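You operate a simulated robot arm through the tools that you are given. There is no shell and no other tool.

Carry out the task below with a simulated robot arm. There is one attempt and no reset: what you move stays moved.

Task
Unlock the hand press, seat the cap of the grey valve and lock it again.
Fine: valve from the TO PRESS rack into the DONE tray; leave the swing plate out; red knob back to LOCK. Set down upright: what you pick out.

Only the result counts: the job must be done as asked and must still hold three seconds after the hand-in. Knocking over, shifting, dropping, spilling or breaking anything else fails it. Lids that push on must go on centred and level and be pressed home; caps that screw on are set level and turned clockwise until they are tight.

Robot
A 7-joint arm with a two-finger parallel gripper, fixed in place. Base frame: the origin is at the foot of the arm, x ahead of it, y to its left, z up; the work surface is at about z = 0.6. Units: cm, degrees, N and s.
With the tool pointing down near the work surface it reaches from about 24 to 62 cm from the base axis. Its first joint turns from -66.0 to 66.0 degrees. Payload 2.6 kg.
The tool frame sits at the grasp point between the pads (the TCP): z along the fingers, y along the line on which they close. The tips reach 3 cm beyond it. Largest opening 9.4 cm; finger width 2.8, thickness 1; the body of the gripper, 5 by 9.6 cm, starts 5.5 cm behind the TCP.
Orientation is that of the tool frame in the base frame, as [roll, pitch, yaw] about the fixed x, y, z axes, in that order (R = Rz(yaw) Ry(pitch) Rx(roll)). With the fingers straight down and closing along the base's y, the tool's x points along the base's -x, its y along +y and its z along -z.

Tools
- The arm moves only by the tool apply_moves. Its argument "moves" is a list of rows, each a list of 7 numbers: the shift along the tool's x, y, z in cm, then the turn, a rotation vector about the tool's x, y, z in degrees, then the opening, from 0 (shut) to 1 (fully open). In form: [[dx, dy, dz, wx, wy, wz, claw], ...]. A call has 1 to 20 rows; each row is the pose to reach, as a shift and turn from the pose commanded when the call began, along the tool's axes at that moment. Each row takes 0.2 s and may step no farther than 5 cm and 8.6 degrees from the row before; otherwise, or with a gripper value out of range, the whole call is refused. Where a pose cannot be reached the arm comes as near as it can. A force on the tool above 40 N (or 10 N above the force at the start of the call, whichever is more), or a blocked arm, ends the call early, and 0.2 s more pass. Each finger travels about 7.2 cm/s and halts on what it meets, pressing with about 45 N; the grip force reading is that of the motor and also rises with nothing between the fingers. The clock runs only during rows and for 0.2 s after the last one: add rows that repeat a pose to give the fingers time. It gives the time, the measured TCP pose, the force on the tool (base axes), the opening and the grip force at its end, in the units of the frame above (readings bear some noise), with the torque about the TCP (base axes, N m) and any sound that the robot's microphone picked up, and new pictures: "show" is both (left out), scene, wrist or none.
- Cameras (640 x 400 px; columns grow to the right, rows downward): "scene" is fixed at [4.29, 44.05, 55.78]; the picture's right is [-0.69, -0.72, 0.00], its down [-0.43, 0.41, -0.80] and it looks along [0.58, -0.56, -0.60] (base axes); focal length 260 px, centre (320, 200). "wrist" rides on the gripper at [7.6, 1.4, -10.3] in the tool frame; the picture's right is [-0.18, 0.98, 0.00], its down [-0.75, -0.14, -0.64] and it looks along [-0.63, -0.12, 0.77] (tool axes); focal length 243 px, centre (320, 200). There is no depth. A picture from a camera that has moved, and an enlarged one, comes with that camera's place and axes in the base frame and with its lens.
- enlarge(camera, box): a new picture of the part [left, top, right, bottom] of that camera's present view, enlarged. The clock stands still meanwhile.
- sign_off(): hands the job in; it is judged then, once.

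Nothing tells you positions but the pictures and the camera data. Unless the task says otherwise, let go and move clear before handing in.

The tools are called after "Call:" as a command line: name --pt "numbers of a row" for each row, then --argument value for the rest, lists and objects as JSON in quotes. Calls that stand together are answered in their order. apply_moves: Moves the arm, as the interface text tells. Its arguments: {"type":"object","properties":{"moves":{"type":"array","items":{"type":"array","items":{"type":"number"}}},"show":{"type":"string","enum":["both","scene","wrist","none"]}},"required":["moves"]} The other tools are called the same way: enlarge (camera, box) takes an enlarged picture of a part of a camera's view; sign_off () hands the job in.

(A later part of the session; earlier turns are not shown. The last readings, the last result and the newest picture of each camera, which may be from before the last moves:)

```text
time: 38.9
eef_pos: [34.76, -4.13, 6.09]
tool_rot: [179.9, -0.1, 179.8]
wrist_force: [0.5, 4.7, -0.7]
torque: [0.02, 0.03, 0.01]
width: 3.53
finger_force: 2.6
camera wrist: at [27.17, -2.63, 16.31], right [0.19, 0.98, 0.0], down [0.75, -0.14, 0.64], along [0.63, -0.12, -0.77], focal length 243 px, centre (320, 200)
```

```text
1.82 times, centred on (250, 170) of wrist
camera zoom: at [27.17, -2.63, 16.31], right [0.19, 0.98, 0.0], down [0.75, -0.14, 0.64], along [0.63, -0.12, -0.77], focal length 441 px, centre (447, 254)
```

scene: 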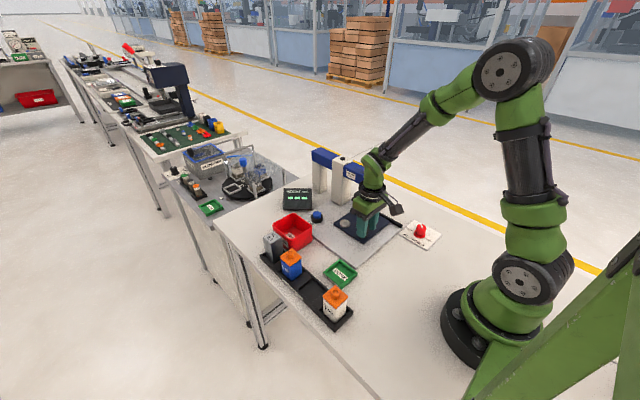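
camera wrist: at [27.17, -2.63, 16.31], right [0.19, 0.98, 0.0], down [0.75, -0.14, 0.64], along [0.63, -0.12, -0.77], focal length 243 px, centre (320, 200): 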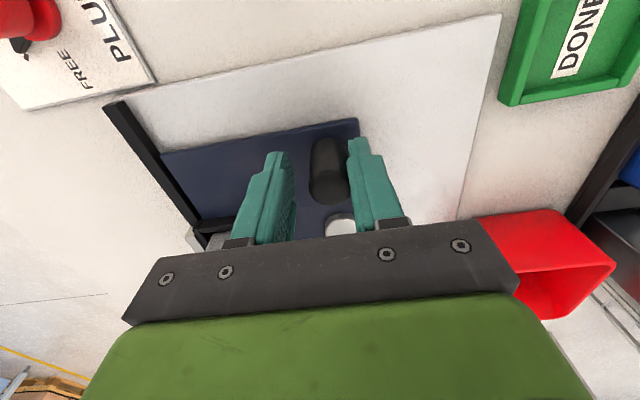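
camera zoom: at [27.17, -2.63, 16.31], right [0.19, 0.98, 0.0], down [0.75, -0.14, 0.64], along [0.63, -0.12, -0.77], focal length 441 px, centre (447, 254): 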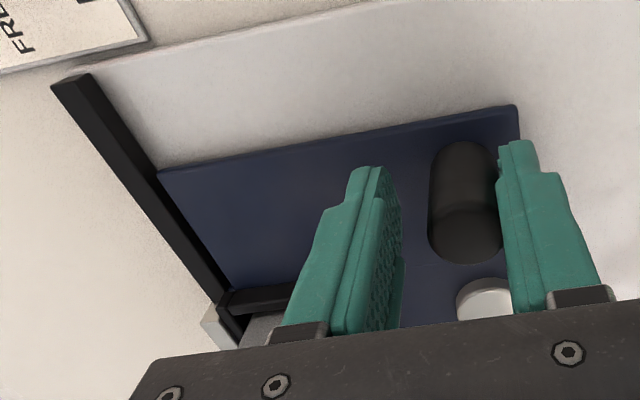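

The plate is firmly at its stop against the rail. I'll centre, open, and lift off the handle.

Call:
apply_moves --pt "0 0.35 0 0 0 0 0.34" --pt "0 0.35 0 0 0 0 0.5" --pt "0 0.35 0 0 0 0 0.6" --pt "0 0.35 -2 0 0 0 0.6" --pt "0 0.35 -4.5 0 0 0 0.6" --pt "2 0.35 -8 0 0 0 0.5" --pt "4 0.35 -12 0 0 0 0.3" --pt "4 0.35 -16.5 0 0 0 0.1" --pt "4 0.35 -20 0 0 0 0" --pt "4 0.35 -20 0 0 0 0"

Call:
enlarge --camera "wrist" --box '[160, 60, 420, 240]'

Call:
enlarge --camera "scene" --box '[300, 140, 430, 260]'

```text
time: 41.1
eef_pos: [30.81, -3.72, 26.1]
tool_rot: [-180.0, -0.2, 179.7]
wrist_force: [0.5, 0.1, 0.6]
torque: [-0.02, 0.01, -0.02]
width: 0.0
finger_force: 33.3
camera wrist: at [23.18, -2.32, 36.37], right [0.19, 0.98, 0.0], down [0.75, -0.14, 0.64], along [0.63, -0.12, -0.77], focal length 243 px, centre (320, 200)
```

scene: 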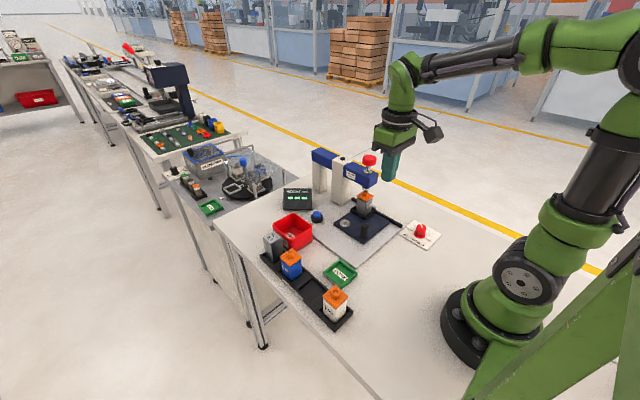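
wrist: 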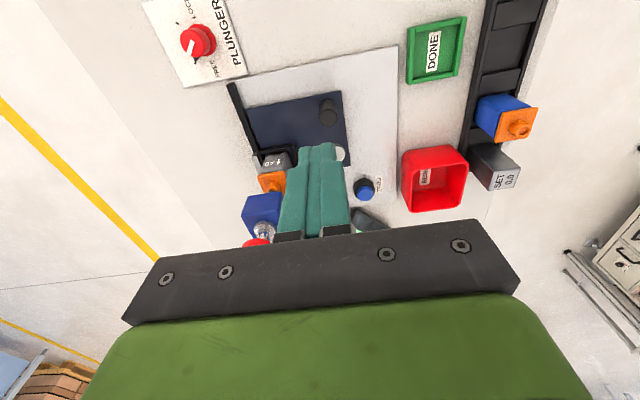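

```text
2.22 times, centred on (290, 150) of wrist
camera zoom: at [23.18, -2.32, 36.37], right [0.19, 0.98, 0.0], down [0.75, -0.14, 0.64], along [0.63, -0.12, -0.77], focal length 539 px, centre (387, 311)
```

zoom: 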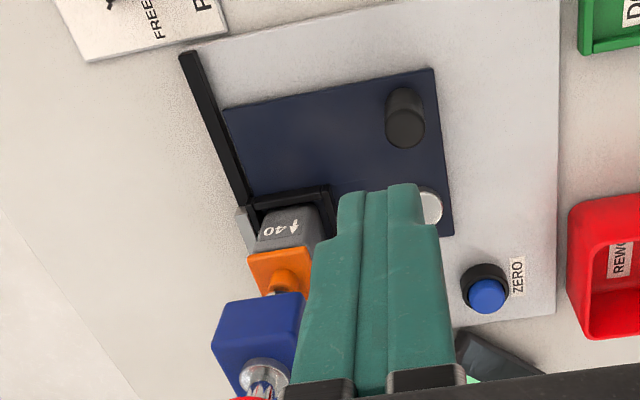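

```text
3.33 times, centred on (365, 200) of scene
camera zoom: at [4.29, 44.05, 55.78], right [-0.69, -0.72, 0.0], down [-0.43, 0.41, -0.8], along [0.58, -0.56, -0.6], focal length 867 px, centre (170, 200)
```

zoom: 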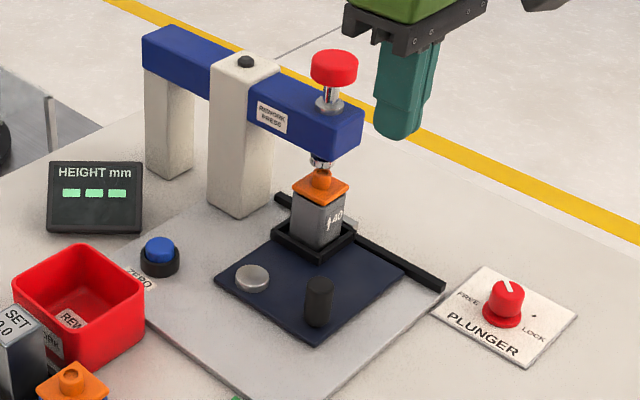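

The valve is now under the plunger with its nub in line. I'll move up for an open-fingered view of the red plunger head to locate it precisely.

Call:
apply_moves --pt "0 0 -3 0 0 0 0.2" --pt "-0.5 -2 -4 0 0 0 0.5" --pt "-1.5 -5 -4 0 0 0 0.8" --pt "-3.2 -8.3 -4 0 0 0 1" --pt "-3.2 -8.3 -4 0 0 0 1" --pt "-3.2 -8.3 -4 0 0 0 1" --show "wrist"

Call:
enlarge --camera "wrist" --box '[240, 100, 420, 240]'

Call:
enlarge --camera "scene" --box '[330, 140, 400, 240]'

```text
time: 42.5
eef_pos: [34.18, -12.07, 29.99]
tool_rot: [180.0, 0.0, 179.8]
wrist_force: [-0.8, 0.6, 0.2]
torque: [0.0, -0.03, -0.02]
width: 9.42
finger_force: 0.1
camera wrist: at [26.43, -10.64, 40.31], right [0.19, 0.98, 0.0], down [0.75, -0.14, 0.64], along [0.63, -0.12, -0.77], focal length 243 px, centre (320, 200)
```

wrist: 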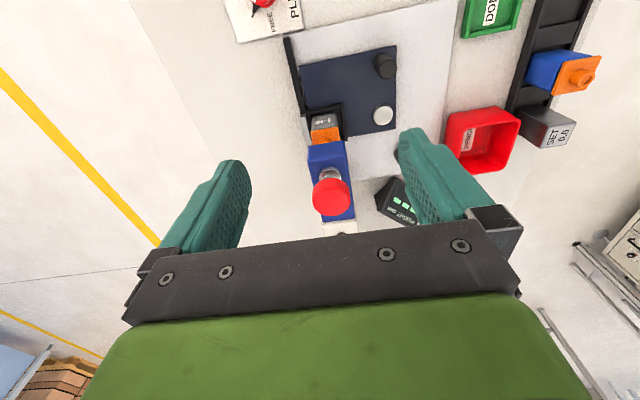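

```text
2.86 times, centred on (330, 170) of wrist
camera zoom: at [26.43, -10.64, 40.31], right [0.19, 0.98, 0.0], down [0.75, -0.14, 0.64], along [0.63, -0.12, -0.77], focal length 693 px, centre (291, 286)
```

zoom: 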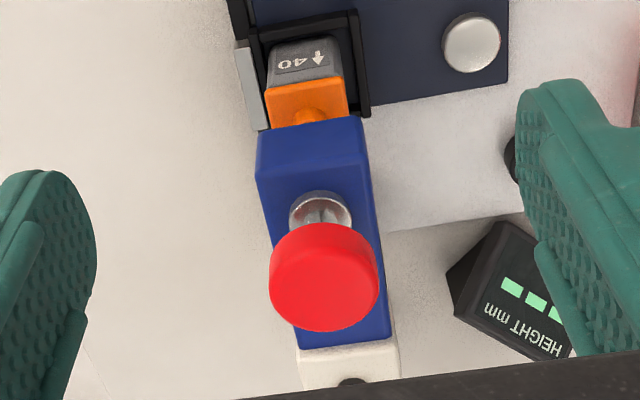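

```text
4.00 times, centred on (365, 190) of scene
camera zoom: at [4.3, 44.05, 55.78], right [-0.69, -0.72, 0.0], down [-0.43, 0.41, -0.8], along [0.58, -0.56, -0.6], focal length 1040 px, centre (140, 240)
```

zoom: 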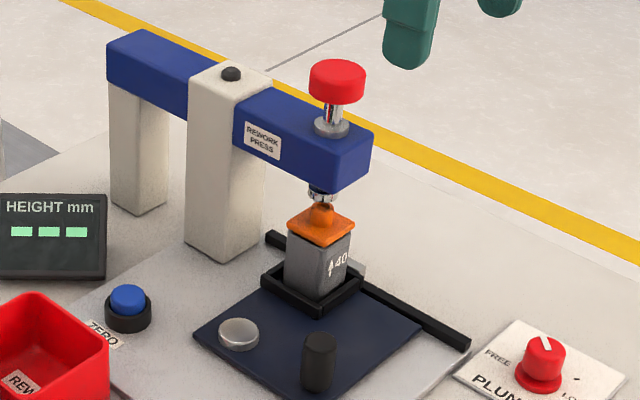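

The plunger head is at about (42.5,-12.35) with its top at z≈20.7. I'll move above it and close the fingers to make a pushing tool.

Call:
apply_moves --pt "-3 -0.1 0 0 0 0 0.6" --pt "-6 -0.2 0 0 0 0 0.3" --pt "-8.3 -0.3 0 0 0 0 0" --pt "-8.3 -0.3 2.5 0 0 0 0" --pt "-8.3 -0.3 4.0 0 0 0 0" --pt "-8.3 -0.3 4.0 0 0 0 0"

Call:
enlarge --camera "wrist" --box '[220, 100, 420, 260]'

Call:
enlarge --camera "scene" --box '[320, 100, 420, 240]'

```text
time: 43.9
eef_pos: [42.31, -12.36, 26.0]
tool_rot: [-180.0, -0.2, 179.8]
wrist_force: [0.0, -0.3, 0.2]
torque: [-0.01, 0.04, -0.01]
width: 0.0
finger_force: 33.1
camera wrist: at [34.67, -10.93, 36.32], right [0.19, 0.98, 0.0], down [0.75, -0.14, 0.64], along [0.63, -0.12, -0.77], focal length 243 px, centre (320, 200)
```

scene: 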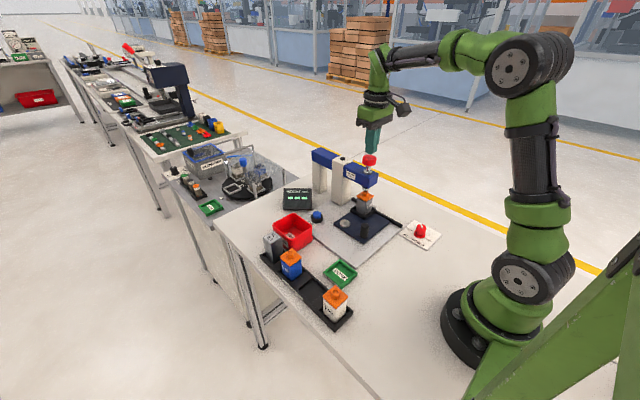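
wrist: 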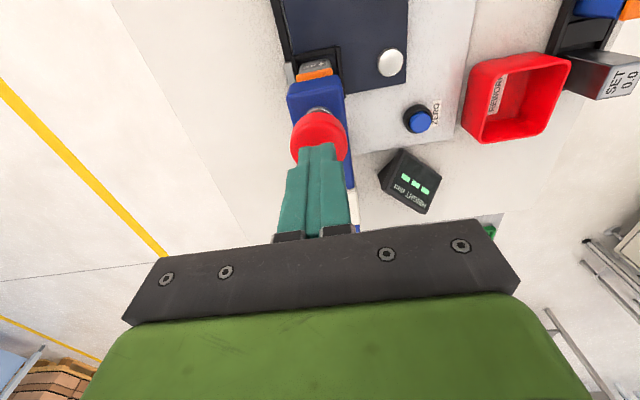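

```text
2.50 times, centred on (320, 180) of wrist
camera zoom: at [34.67, -10.93, 36.32], right [0.19, 0.98, 0.0], down [0.75, -0.14, 0.64], along [0.63, -0.12, -0.77], focal length 606 px, centre (320, 250)
```

zoom: 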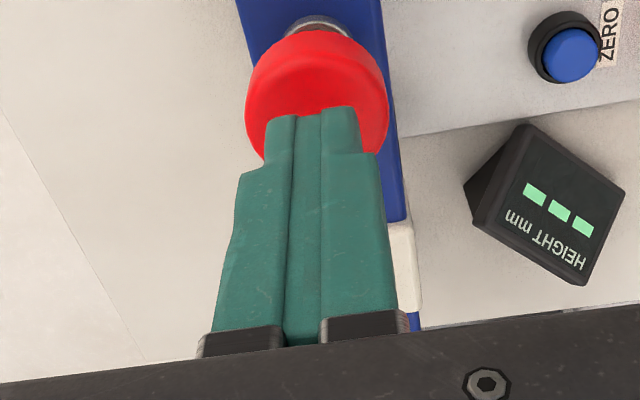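

```text
2.86 times, centred on (370, 170) of scene
camera zoom: at [4.29, 44.05, 55.78], right [-0.69, -0.72, 0.0], down [-0.43, 0.41, -0.8], along [0.58, -0.56, -0.6], focal length 743 px, centre (177, 286)
```

zoom: 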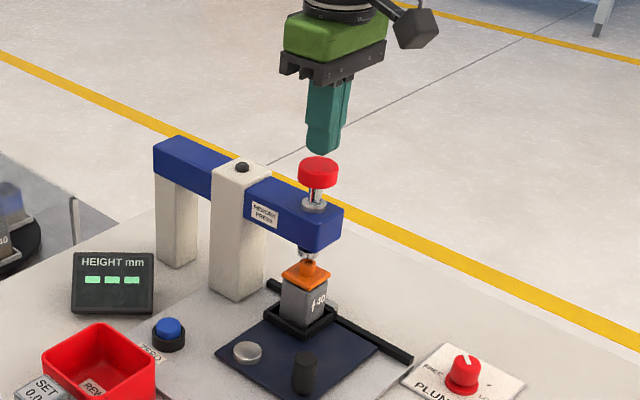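

The closed fingertips are centred about 2 cm above the red head. I'll press down in small steps while watching the force.

Call:
apply_moves --pt "0 0 1.0 0 0 0 0" --pt "0 0 1.8 0 0 0 0" --pt "0 0 2.2 0 0 0 0" --pt "0 0 2.6 0 0 0 0" --pt "0 0 3.0 0 0 0 0" --pt "0 0 3.0 0 0 0 0"

Call:
enlarge --camera "scene" --box '[320, 120, 420, 240]'

```text
time: 45.3
eef_pos: [42.32, -12.29, 23.12]
tool_rot: [-179.9, -0.1, 179.7]
wrist_force: [-5.7, 1.5, 16.0]
torque: [0.01, 0.26, -0.03]
width: 0.0
finger_force: 33.2
camera wrist: at [34.65, -10.93, 33.36], right [0.19, 0.98, 0.0], down [0.75, -0.14, 0.64], along [0.63, -0.12, -0.77], focal length 243 px, centre (320, 200)
```

scene: 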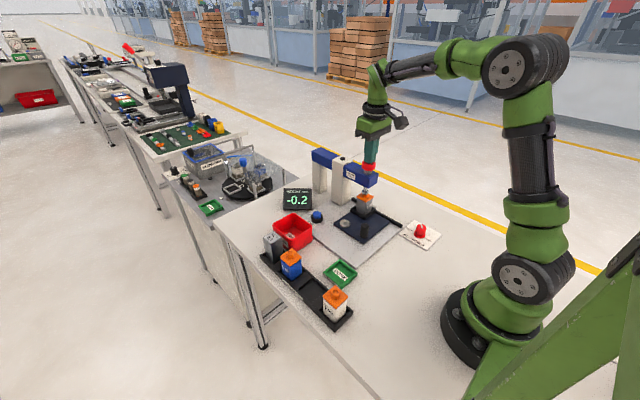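
wrist: 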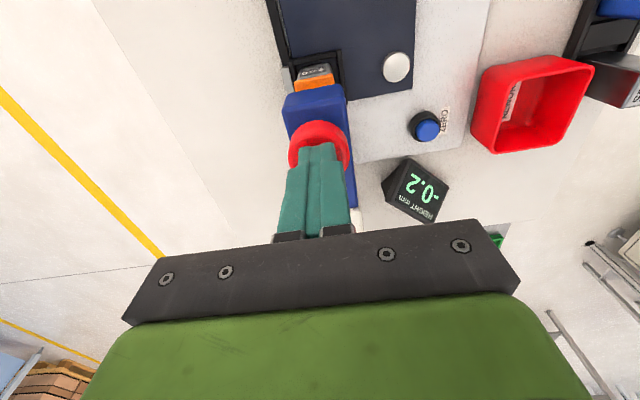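

```text
3.33 times, centred on (370, 180) of scene
camera zoom: at [4.29, 44.05, 55.78], right [-0.69, -0.72, 0.0], down [-0.43, 0.41, -0.8], along [0.58, -0.56, -0.6], focal length 867 px, centre (153, 267)
```

zoom: 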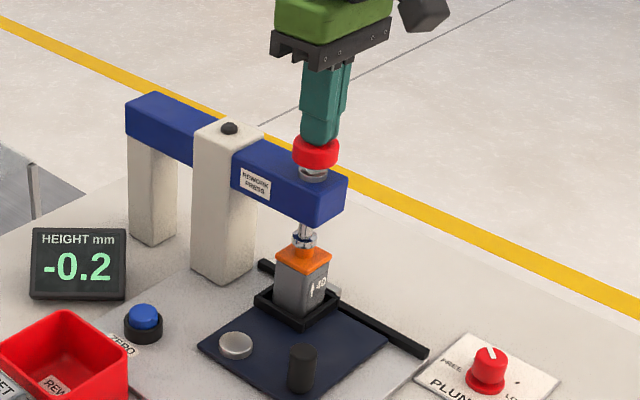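

The gauge woke up and reads -0.2 with 16 N on the plunger. I'll look at the cap and then press harder to see if it goes any further.

Call:
enlarge --camera "scene" --box '[345, 180, 390, 225]'

Call:
apply_moves --pt "0 0 0.1 0 0 0 0" --pt "0 0 0.2 0 0 0 0" --pt "0 0 0.3 0 0 0 0" --pt "0 0 0.3 0 0 0 0"

Call:
enlarge --camera "scene" --box '[320, 120, 420, 240]'

Call:
enlarge --camera "scene" --box '[345, 180, 390, 225]'

```text
8.89 times, centred on (368, 202) of scene
camera zoom: at [4.29, 44.05, 55.78], right [-0.69, -0.72, 0.0], down [-0.43, 0.41, -0.8], along [0.58, -0.56, -0.6], focal length 2312 px, centre (-102, 178)
```

zoom: 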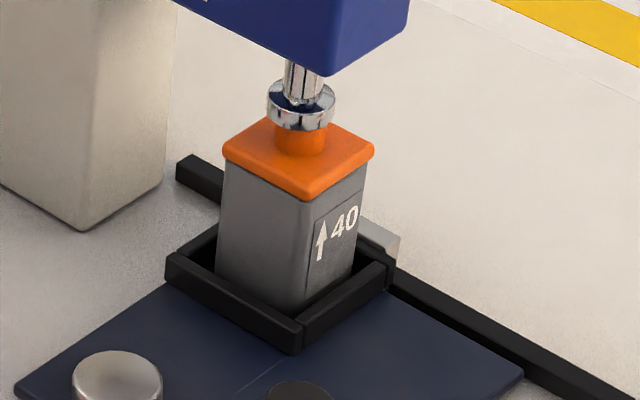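

```text
time: 45.9
eef_pos: [42.37, -12.42, 23.09]
tool_rot: [180.0, 0.2, 179.6]
wrist_force: [-2.9, 1.6, 4.7]
torque: [0.01, 0.15, -0.03]
width: 0.01
finger_force: 32.7
stopped in row 3: the force on the tool passed its limit at 43 N (the readings are from after the stop); the commanded pose is now the measured one
camera wrist: at [34.63, -10.93, 33.36], right [0.19, 0.98, 0.0], down [0.75, -0.15, 0.64], along [0.63, -0.12, -0.76], focal length 243 px, centre (320, 200)
```

scene: 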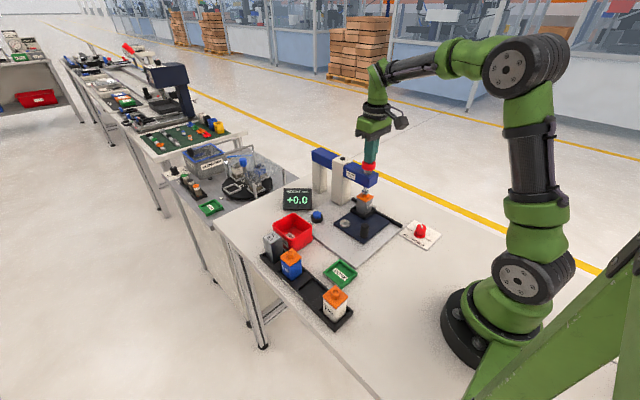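
wrist: 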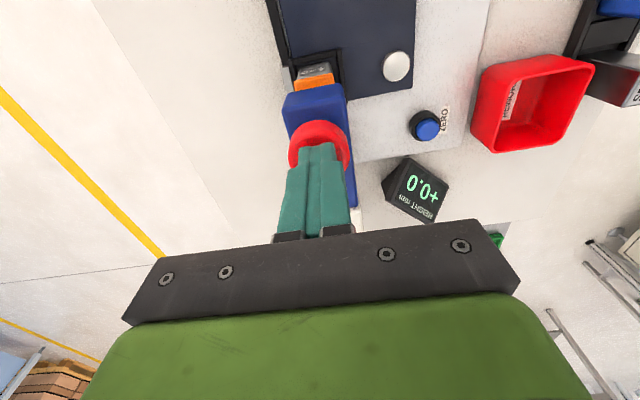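

```text
3.33 times, centred on (370, 180) of scene
camera zoom: at [4.29, 44.05, 55.78], right [-0.69, -0.72, 0.0], down [-0.43, 0.41, -0.8], along [0.58, -0.56, -0.6], focal length 867 px, centre (153, 267)
```

zoom: 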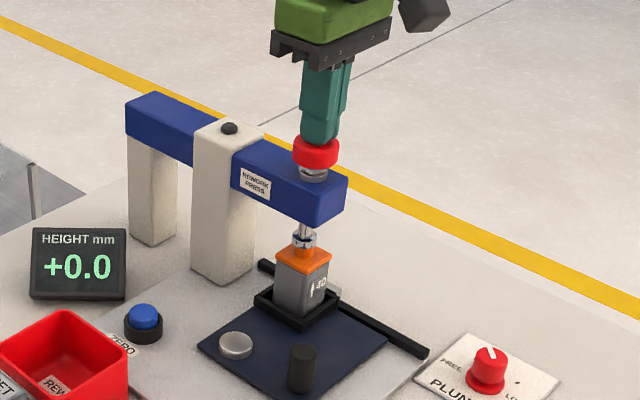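

```text
8.89 times, centred on (368, 202) of scene
camera zoom: at [4.29, 44.05, 55.78], right [-0.69, -0.72, 0.0], down [-0.43, 0.41, -0.8], along [0.58, -0.56, -0.6], focal length 2312 px, centre (-102, 178)
```

zoom: 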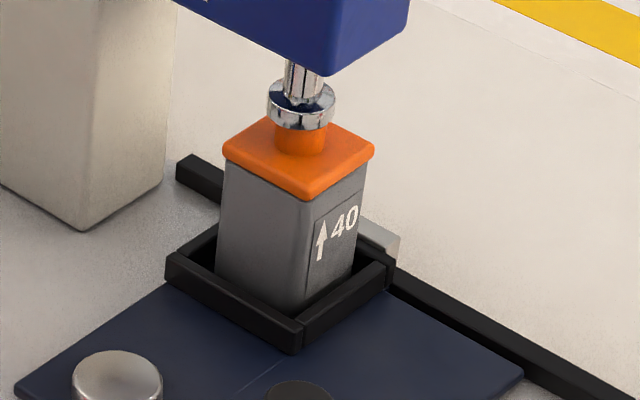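

After a 43 N push the gauge reads +0.0. I'll compare the cap gap of the pressed grey valve with the unpressed white one to confirm it is seated.

Call:
enlarge --camera "scene" --box '[355, 188, 380, 213]'

Call:
enlarge --camera "scene" --box '[320, 285, 352, 317]'

Call:
enlarge --camera "scene" --box '[276, 246, 306, 276]'

Call:
enlarge --camera "scene" --box '[280, 180, 325, 225]'

```text
16.00 times, centred on (368, 200) of scene
camera zoom: at [4.29, 44.05, 55.78], right [-0.69, -0.72, 0.0], down [-0.43, 0.41, -0.8], along [0.58, -0.56, -0.6], focal length 4161 px, centre (-440, 192)
```

zoom: 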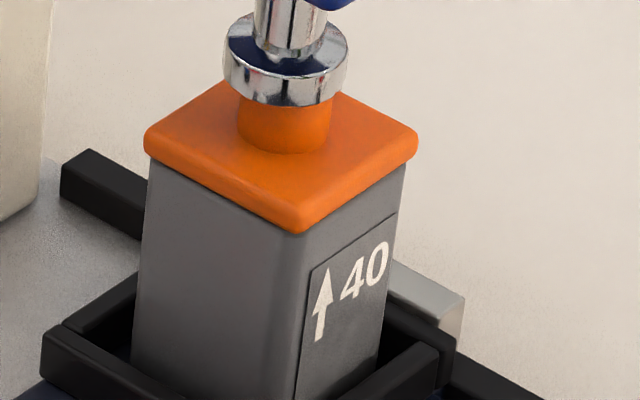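

```text
12.50 times, centred on (336, 301) of scene
camera zoom: at [4.29, 44.05, 55.78], right [-0.69, -0.72, 0.0], down [-0.43, 0.41, -0.8], along [0.58, -0.56, -0.6], focal length 3251 px, centre (120, -1062)
```

zoom: 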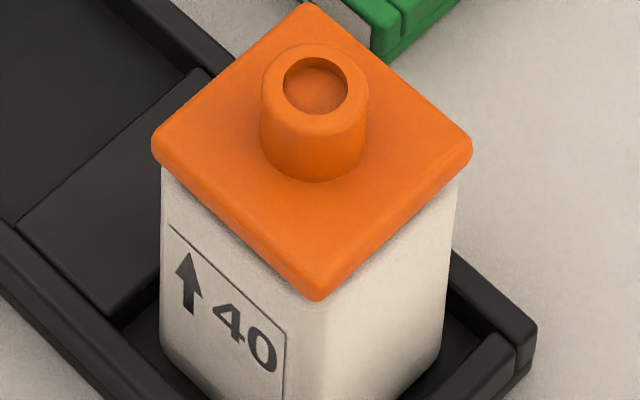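

```text
13.33 times, centred on (291, 261) of scene
camera zoom: at [4.29, 44.05, 55.78], right [-0.69, -0.72, 0.0], down [-0.43, 0.41, -0.8], along [0.58, -0.56, -0.6], focal length 3468 px, centre (707, -613)
```

zoom: 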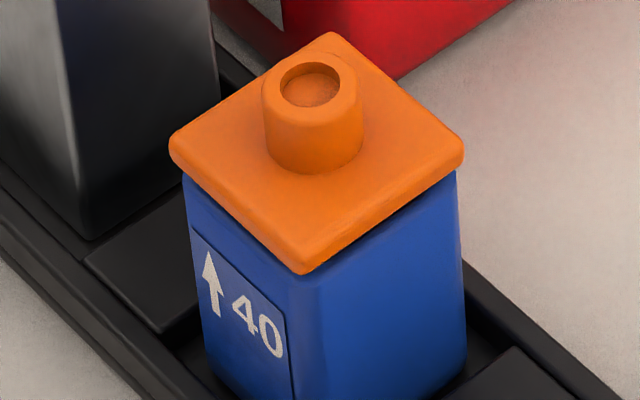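

```text
8.89 times, centred on (302, 202) of scene
camera zoom: at [4.29, 44.05, 55.78], right [-0.69, -0.72, 0.0], down [-0.43, 0.41, -0.8], along [0.58, -0.56, -0.6], focal length 2312 px, centre (476, 178)
```

zoom: 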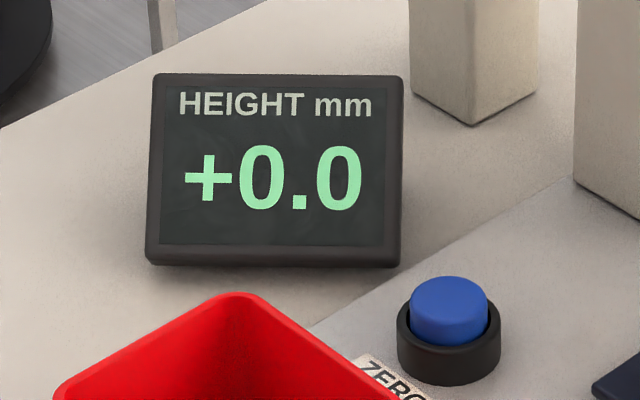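

The grey cap now sits about 2 mm lower than the unpressed ones and no gap is visible. I'll press once more to about 35 N and hold, to make sure it is fully home.

Call:
apply_moves --pt "0 0 0.1 0 0 0 0" --pt "0 0 0.2 0 0 0 0" --pt "0 0 0.28 0 0 0 0" --pt "0 0 0.28 0 0 0 0" --pt "0 0 0.28 0 0 0 0" --pt "0 0 0.28 0 0 0 0" --show "scene"

Call:
enlarge --camera "scene" --box '[280, 180, 325, 225]'

Call:
enlarge --camera "scene" --box '[355, 188, 380, 213]'

```text
time: 46.8
eef_pos: [42.32, -12.41, 23.19]
tool_rot: [179.9, 0.5, 179.6]
wrist_force: [-1.0, 1.2, 4.5]
torque: [0.02, 0.11, -0.01]
width: 0.0
finger_force: 33.2
stopped in row 4: the force on the tool passed its limit at 41 N (the readings are from after the stop); the commanded pose is now the measured one
```

scene: 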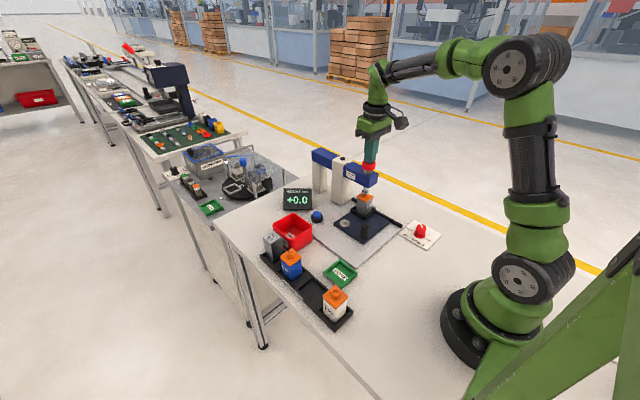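

```text
8.89 times, centred on (302, 202) of scene
camera zoom: at [4.29, 44.05, 55.78], right [-0.69, -0.72, 0.0], down [-0.43, 0.41, -0.8], along [0.58, -0.56, -0.6], focal length 2312 px, centre (476, 178)
```

zoom: 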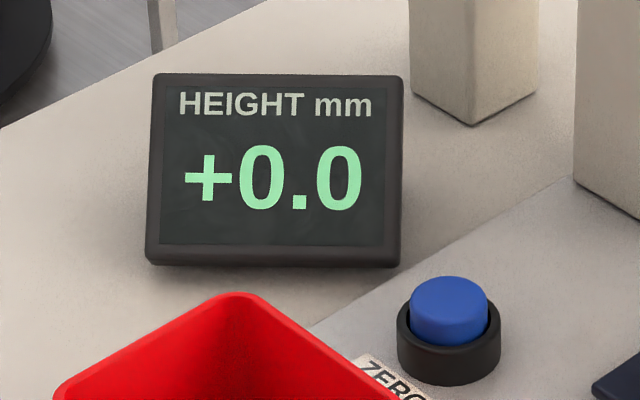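

```text
16.00 times, centred on (368, 200) of scene
camera zoom: at [4.29, 44.05, 55.78], right [-0.69, -0.72, 0.0], down [-0.43, 0.41, -0.8], along [0.58, -0.56, -0.6], focal length 4161 px, centre (-440, 192)
```

zoom: 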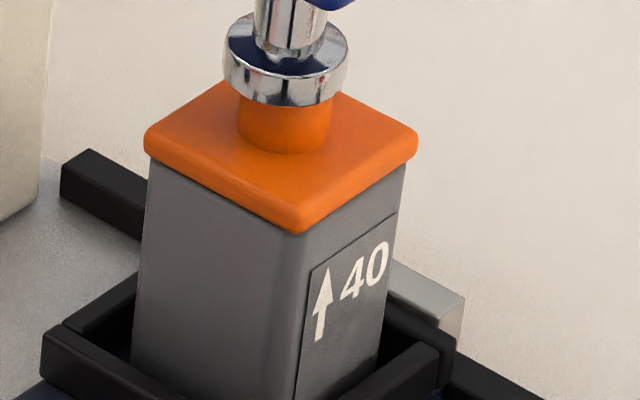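

The gauge and cap didn't change, so it's home. One short hold at a moderate force, then I lift off and watch the plunger return.

Call:
apply_moves --pt "0 0 0.1 0 0 0 0" --pt "0 0 0.18 0 0 0 0" --pt "0 0 0.18 0 0 0 0" --pt "0 0 0.18 0 0 0 0" --pt "0 0 0.18 0 0 0 0" --show "none"

Call:
apply_moves --pt "0 0 -1 0 0 0 0" --pt "0 0 -2 0 0 0 0" --pt "0 0 -4 0 0 0 0" --pt "0 0 -7 0 0 0 0" --pt "0 0 -7 0 0 0 0"

Call:
enlarge --camera "scene" --box '[320, 120, 420, 240]'

Call:
enlarge --camera "scene" --box '[355, 188, 380, 213]'

```text
time: 48.0
eef_pos: [42.33, -12.4, 23.04]
tool_rot: [180.0, 0.7, 179.6]
wrist_force: [-12.0, 4.1, 35.8]
torque: [0.12, 0.85, -0.19]
width: 0.0
finger_force: 32.5
```

```text
time: 49.2
eef_pos: [42.24, -12.41, 29.91]
tool_rot: [-179.9, 0.4, 179.6]
wrist_force: [0.0, -0.2, 0.0]
torque: [0.02, 0.0, -0.02]
width: 0.01
finger_force: 33.4
camera wrist: at [34.52, -11.0, 40.13], right [0.19, 0.98, 0.0], down [0.75, -0.15, 0.65], along [0.64, -0.12, -0.76], focal length 243 px, centre (320, 200)
```

scene: 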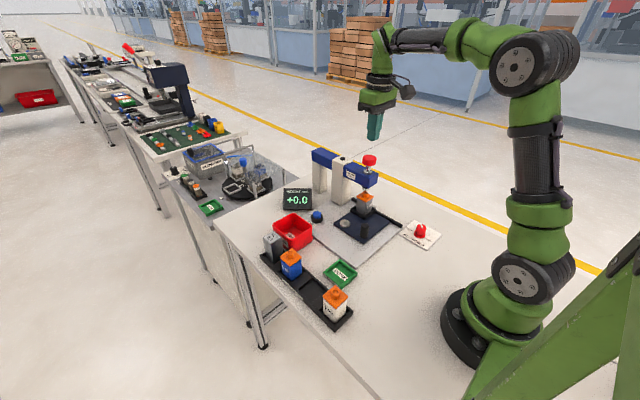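
wrist: 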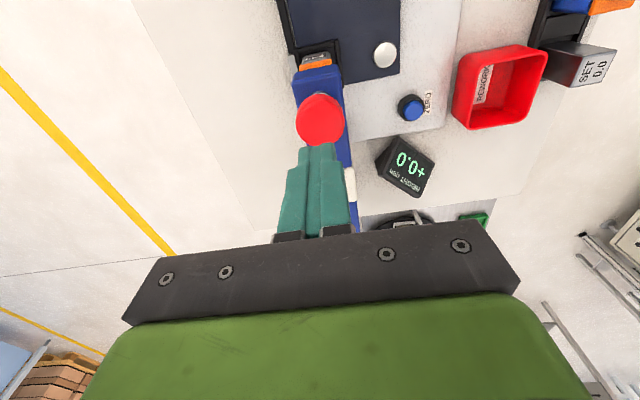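

```text
3.33 times, centred on (370, 180) of scene
camera zoom: at [4.29, 44.05, 55.78], right [-0.69, -0.72, 0.0], down [-0.43, 0.41, -0.8], along [0.58, -0.56, -0.6], focal length 867 px, centre (153, 267)
```

zoom: 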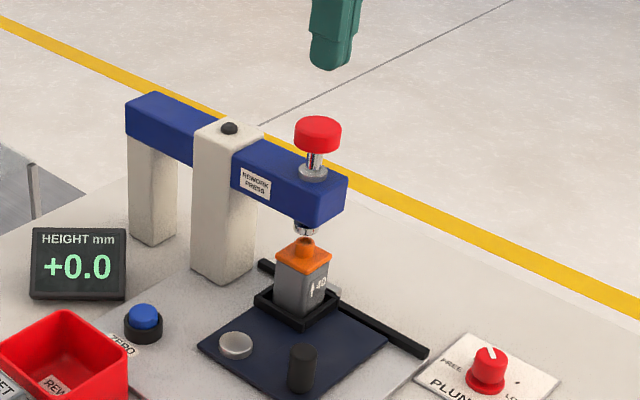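

```text
16.00 times, centred on (368, 200) of scene
camera zoom: at [4.29, 44.05, 55.78], right [-0.69, -0.72, 0.0], down [-0.43, 0.41, -0.8], along [0.58, -0.56, -0.6], focal length 4161 px, centre (-440, 192)
```

zoom: 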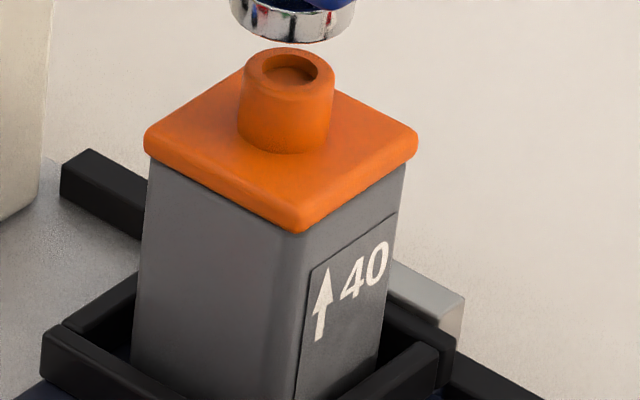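

The plunger is back up and the cap stays seated. Next I return to the plate handle, now at about (34.8,-3.6), to swing the plate out.

Call:
apply_moves --pt "3 2 0 0 -0.2 -0.2 0" --pt "6 4.5 1 0 -0.4 -0.4 0.2" --pt "7.5 7 3.5 0 -0.4 -0.4 0.4" --pt "7.5 8.8 7.5 0 -0.4 -0.4 0.6" --pt "7.5 8.8 12 0 -0.4 -0.4 0.6" --pt "7.5 8.8 15.9 0 -0.4 -0.4 0.6" --pt "7.5 8.8 15.9 0 -0.4 -0.4 0.6"

Call:
enlarge --camera "wrist" --box '[180, 40, 420, 220]'

```text
time: 50.8
eef_pos: [34.93, -3.53, 13.79]
tool_rot: [-179.9, 1.0, -180.0]
wrist_force: [-0.2, 0.2, 0.8]
torque: [0.03, 0.01, 0.01]
width: 5.64
finger_force: 0.1
camera wrist: at [27.07, -2.14, 24.03], right [0.18, 0.98, 0.0], down [0.74, -0.14, 0.65], along [0.64, -0.12, -0.76], focal length 243 px, centre (320, 200)
```

scene: 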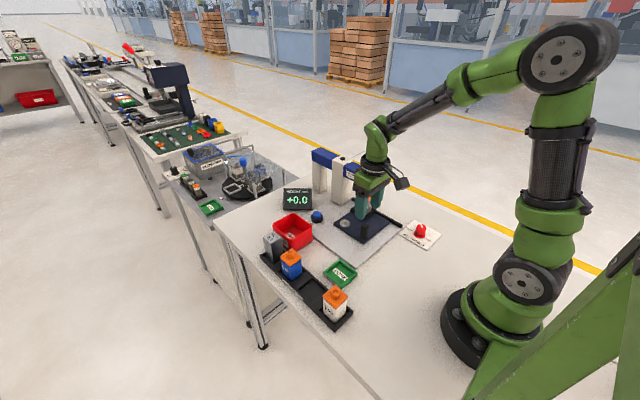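
wrist: 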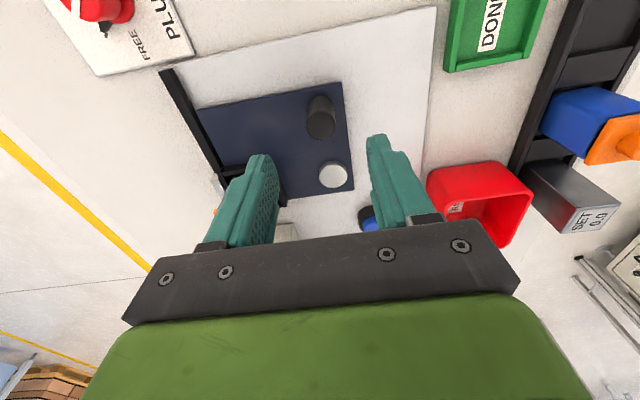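

```text
2.22 times, centred on (300, 130) of wrist
camera zoom: at [27.07, -2.14, 24.03], right [0.18, 0.98, 0.0], down [0.74, -0.14, 0.65], along [0.64, -0.12, -0.76], focal length 539 px, centre (364, 356)
```

zoom: 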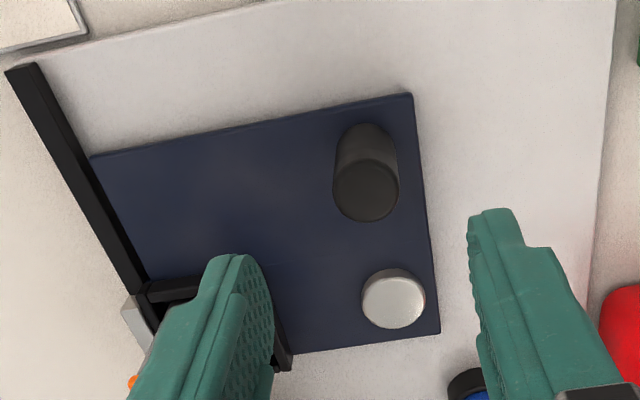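

The handle is directly below. I'll level the tool (about 1° of tilt), descend, and close the cage.

Call:
apply_moves --pt "0 -0.1 2.5 0 0.5 0 0.6" --pt "0 -0.1 5 0 1.0 0 0.6" --pt "0 -0.1 7.8 0 1.0 0 0.6" --pt "0 -0.1 7.8 0 1.0 0 0.45" --pt "0 -0.1 7.8 0 1.0 0 0.33" --pt "0 -0.1 7.8 0 1.0 0 0.3" --pt "0 -0.1 7.8 0 1.0 0 0.3"

Call:
enlarge --camera "wrist" --box '[220, 80, 420, 240]'

```text
time: 52.4
eef_pos: [35.15, -3.68, 6.16]
tool_rot: [-180.0, -0.2, 179.9]
wrist_force: [-0.6, -0.7, -0.3]
torque: [-0.01, 0.0, 0.0]
width: 2.81
finger_force: 0.0
camera wrist: at [27.45, -2.25, 16.38], right [0.18, 0.98, 0.0], down [0.76, -0.14, 0.64], along [0.63, -0.12, -0.77], focal length 243 px, centre (320, 200)
```

scene: 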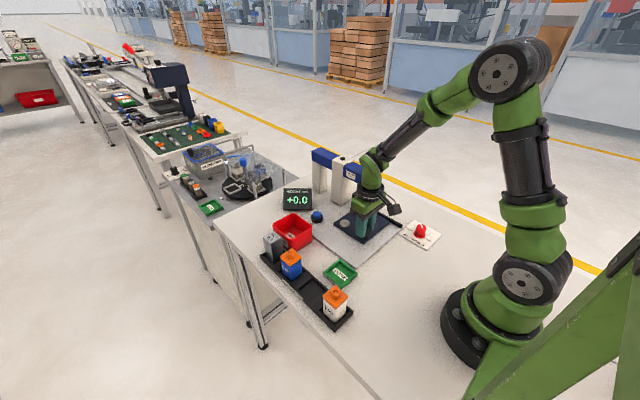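
wrist: 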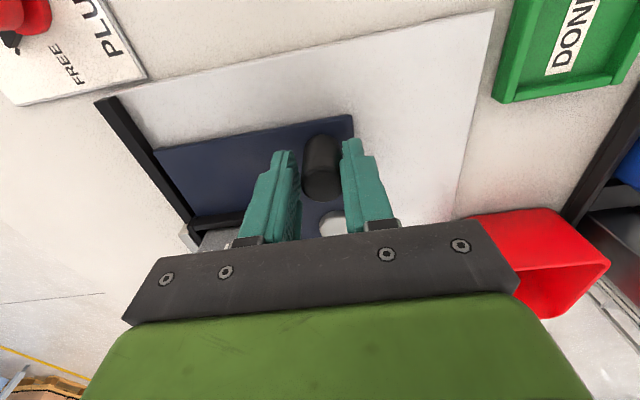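

```text
2.50 times, centred on (320, 160) of wrist
camera zoom: at [27.45, -2.25, 16.38], right [0.18, 0.98, 0.0], down [0.76, -0.14, 0.64], along [0.63, -0.12, -0.77], focal length 606 px, centre (320, 300)
```

zoom: 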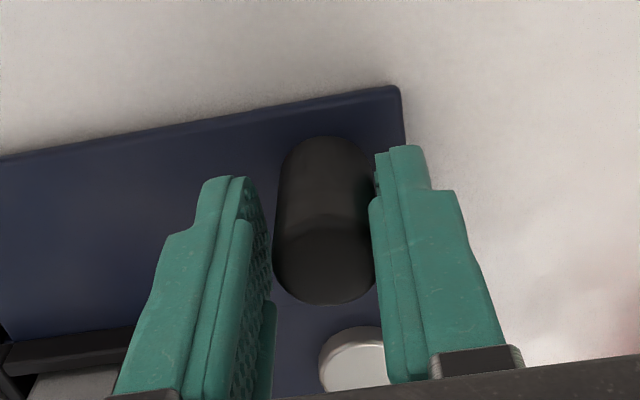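

The handle is caged. I'll swing the plate back out clockwise, first half.

Call:
apply_moves --pt "-0.01 0.387 0 0 0 3 0.3" --pt "-0.041 0.774 0 0 0 6 0.3" --pt "-0.162 1.539 0 0 0 12 0.3" --pt "-0.362 2.287 0 0 0 18 0.3" --pt "-0.64 3.01 0 0 0 24 0.3" --pt "-0.991 3.7 0 0 0 30 0.3" --pt "-1.413 4.35 0 0 0 36 0.3" --pt "-1.901 4.952 0 0 0 42 0.3" --pt "-1.901 4.952 0 0 0 42 0.3"

Call:
enlarge --camera "scene" --box '[300, 140, 430, 260]'

```text
time: 54.4
eef_pos: [36.92, 1.27, 6.08]
tool_rot: [-179.9, -0.1, 137.9]
wrist_force: [-0.3, -0.4, 0.0]
torque: [-0.03, 0.0, 0.01]
width: 2.83
finger_force: 0.4
camera wrist: at [32.24, 7.46, 16.36], right [0.8, 0.61, 0.0], down [0.47, -0.61, 0.64], along [0.39, -0.51, -0.77], focal length 243 px, centre (320, 200)
```

scene: 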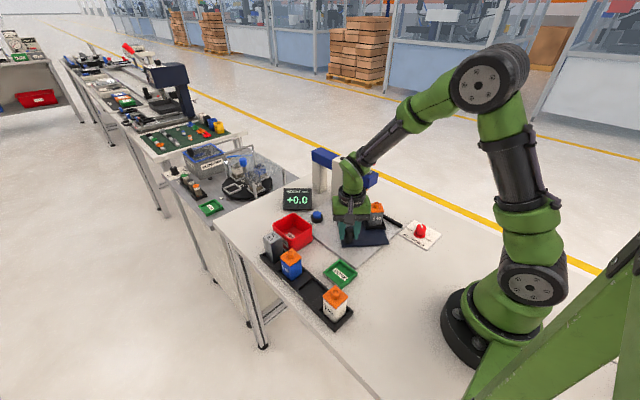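
wrist: 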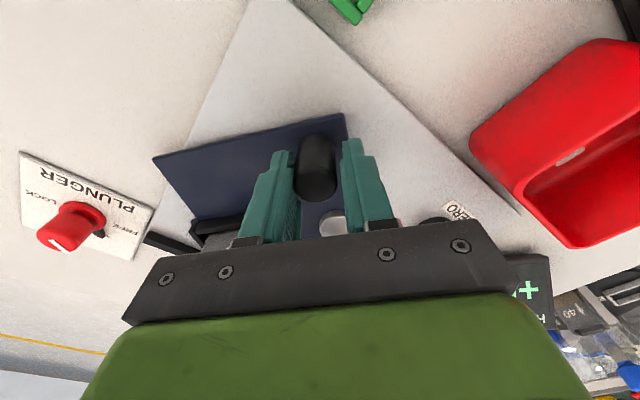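

```text
3.33 times, centred on (365, 200) of scene
camera zoom: at [4.29, 44.05, 55.78], right [-0.69, -0.72, 0.0], down [-0.43, 0.41, -0.8], along [0.58, -0.56, -0.6], focal length 867 px, centre (170, 200)
```

zoom: 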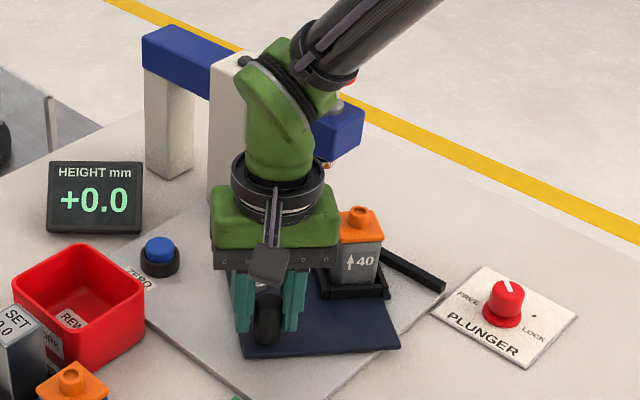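

Going well, with the valve steady. I'll complete the swing out to its original angle.

Call:
apply_moves --pt "-0.041 0.774 0 0 0 6 0.3" --pt "-0.162 1.539 0 0 0 12 0.3" --pt "-0.362 2.287 0 0 0 18 0.3" --pt "-0.64 3.01 0 0 0 24 0.3" --pt "-0.991 3.7 0 0 0 30 0.3" --pt "-1.413 4.35 0 0 0 36 0.3" --pt "-1.731 4.757 0 0 0 40 0.3" --pt "-2.074 5.138 0 0 0 44 0.3" --pt "-2.35 5.412 0 0 0 47 0.3" --pt "-2.545 5.585 0 0 0 49 0.3" --pt "-2.545 5.585 0 0 0 49 0.3"

Call:
enlarge --camera "scene" --box '[300, 140, 430, 260]'

Call:
enlarge --camera "wrist" --box '[140, 80, 440, 260]'

```text
time: 56.8
eef_pos: [42.64, 3.78, 6.1]
tool_rot: [-179.8, 0.0, 89.0]
wrist_force: [0.1, -0.4, 0.0]
torque: [-0.01, 0.0, -0.02]
width: 2.81
finger_force: 0.1
camera wrist: at [44.16, 11.35, 16.37], right [0.98, -0.2, 0.0], down [-0.15, -0.75, 0.64], along [-0.13, -0.63, -0.77], focal length 243 px, centre (320, 200)
```

scene: 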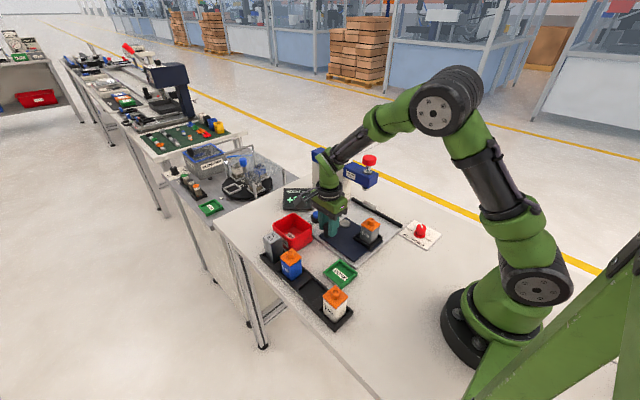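
wrist: 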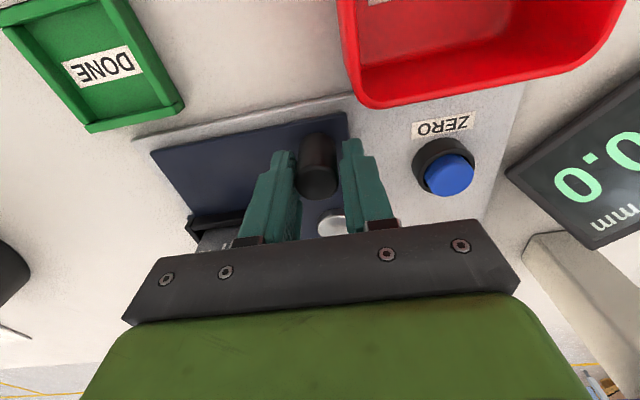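

```text
3.33 times, centred on (365, 200) of scene
camera zoom: at [4.29, 44.05, 55.78], right [-0.69, -0.72, 0.0], down [-0.43, 0.41, -0.8], along [0.58, -0.56, -0.6], focal length 867 px, centre (170, 200)
```

zoom: 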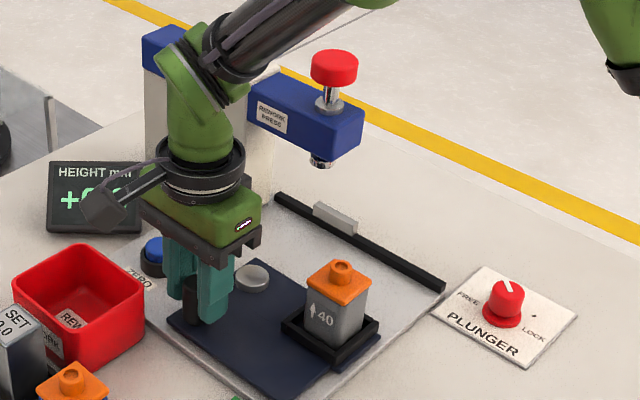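

```text
2.13 times, centred on (290, 170) of wrist
camera zoom: at [44.16, 11.35, 16.37], right [0.98, -0.2, 0.0], down [-0.15, -0.75, 0.64], along [-0.13, -0.63, -0.77], focal length 518 px, centre (384, 264)
```

zoom: 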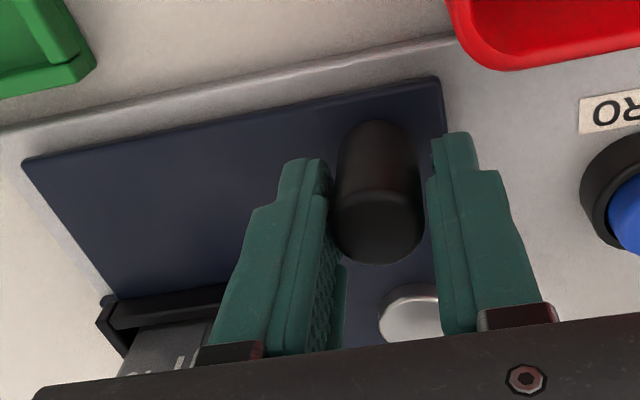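

The plate is parallel to the base again. I'll nudge a little further to check for an end stop.

Call:
apply_moves --pt "0 0.12 0 0 0 0.9 0.3" --pt "0 0.25 0 0 0 1.5 0.3" --pt "0 0.25 0 0 0 1.5 0.3" --show "wrist"

Call:
enlarge --camera "wrist" --box '[140, 80, 440, 260]'

```text
time: 57.6
eef_pos: [42.8, 3.78, 6.03]
tool_rot: [-179.9, 0.0, 87.5]
wrist_force: [-4.7, -0.5, 1.8]
torque: [0.02, 0.03, 0.04]
width: 3.08
finger_force: 1.8
camera wrist: at [44.57, 11.29, 16.34], right [0.97, -0.23, 0.0], down [-0.17, -0.75, 0.64], along [-0.15, -0.63, -0.77], focal length 243 px, centre (320, 200)
```

wrist: 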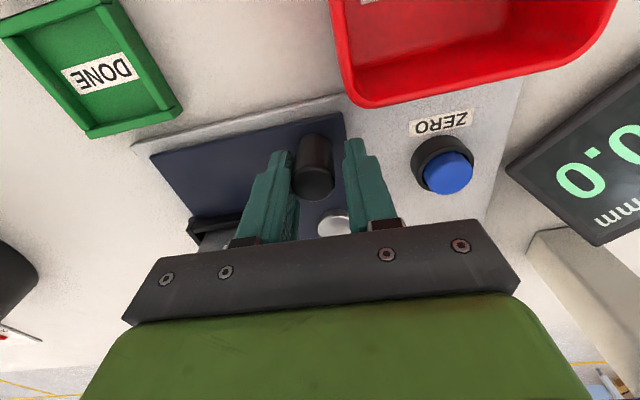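

```text
2.13 times, centred on (290, 170) of wrist
camera zoom: at [44.57, 11.29, 16.34], right [0.97, -0.23, 0.0], down [-0.17, -0.75, 0.64], along [-0.15, -0.63, -0.77], focal length 518 px, centre (384, 264)
```

zoom: 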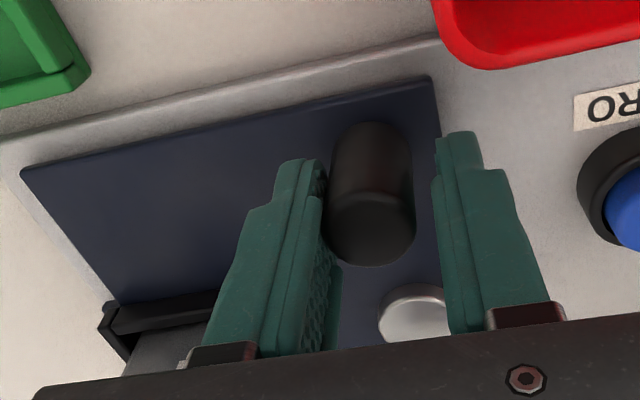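

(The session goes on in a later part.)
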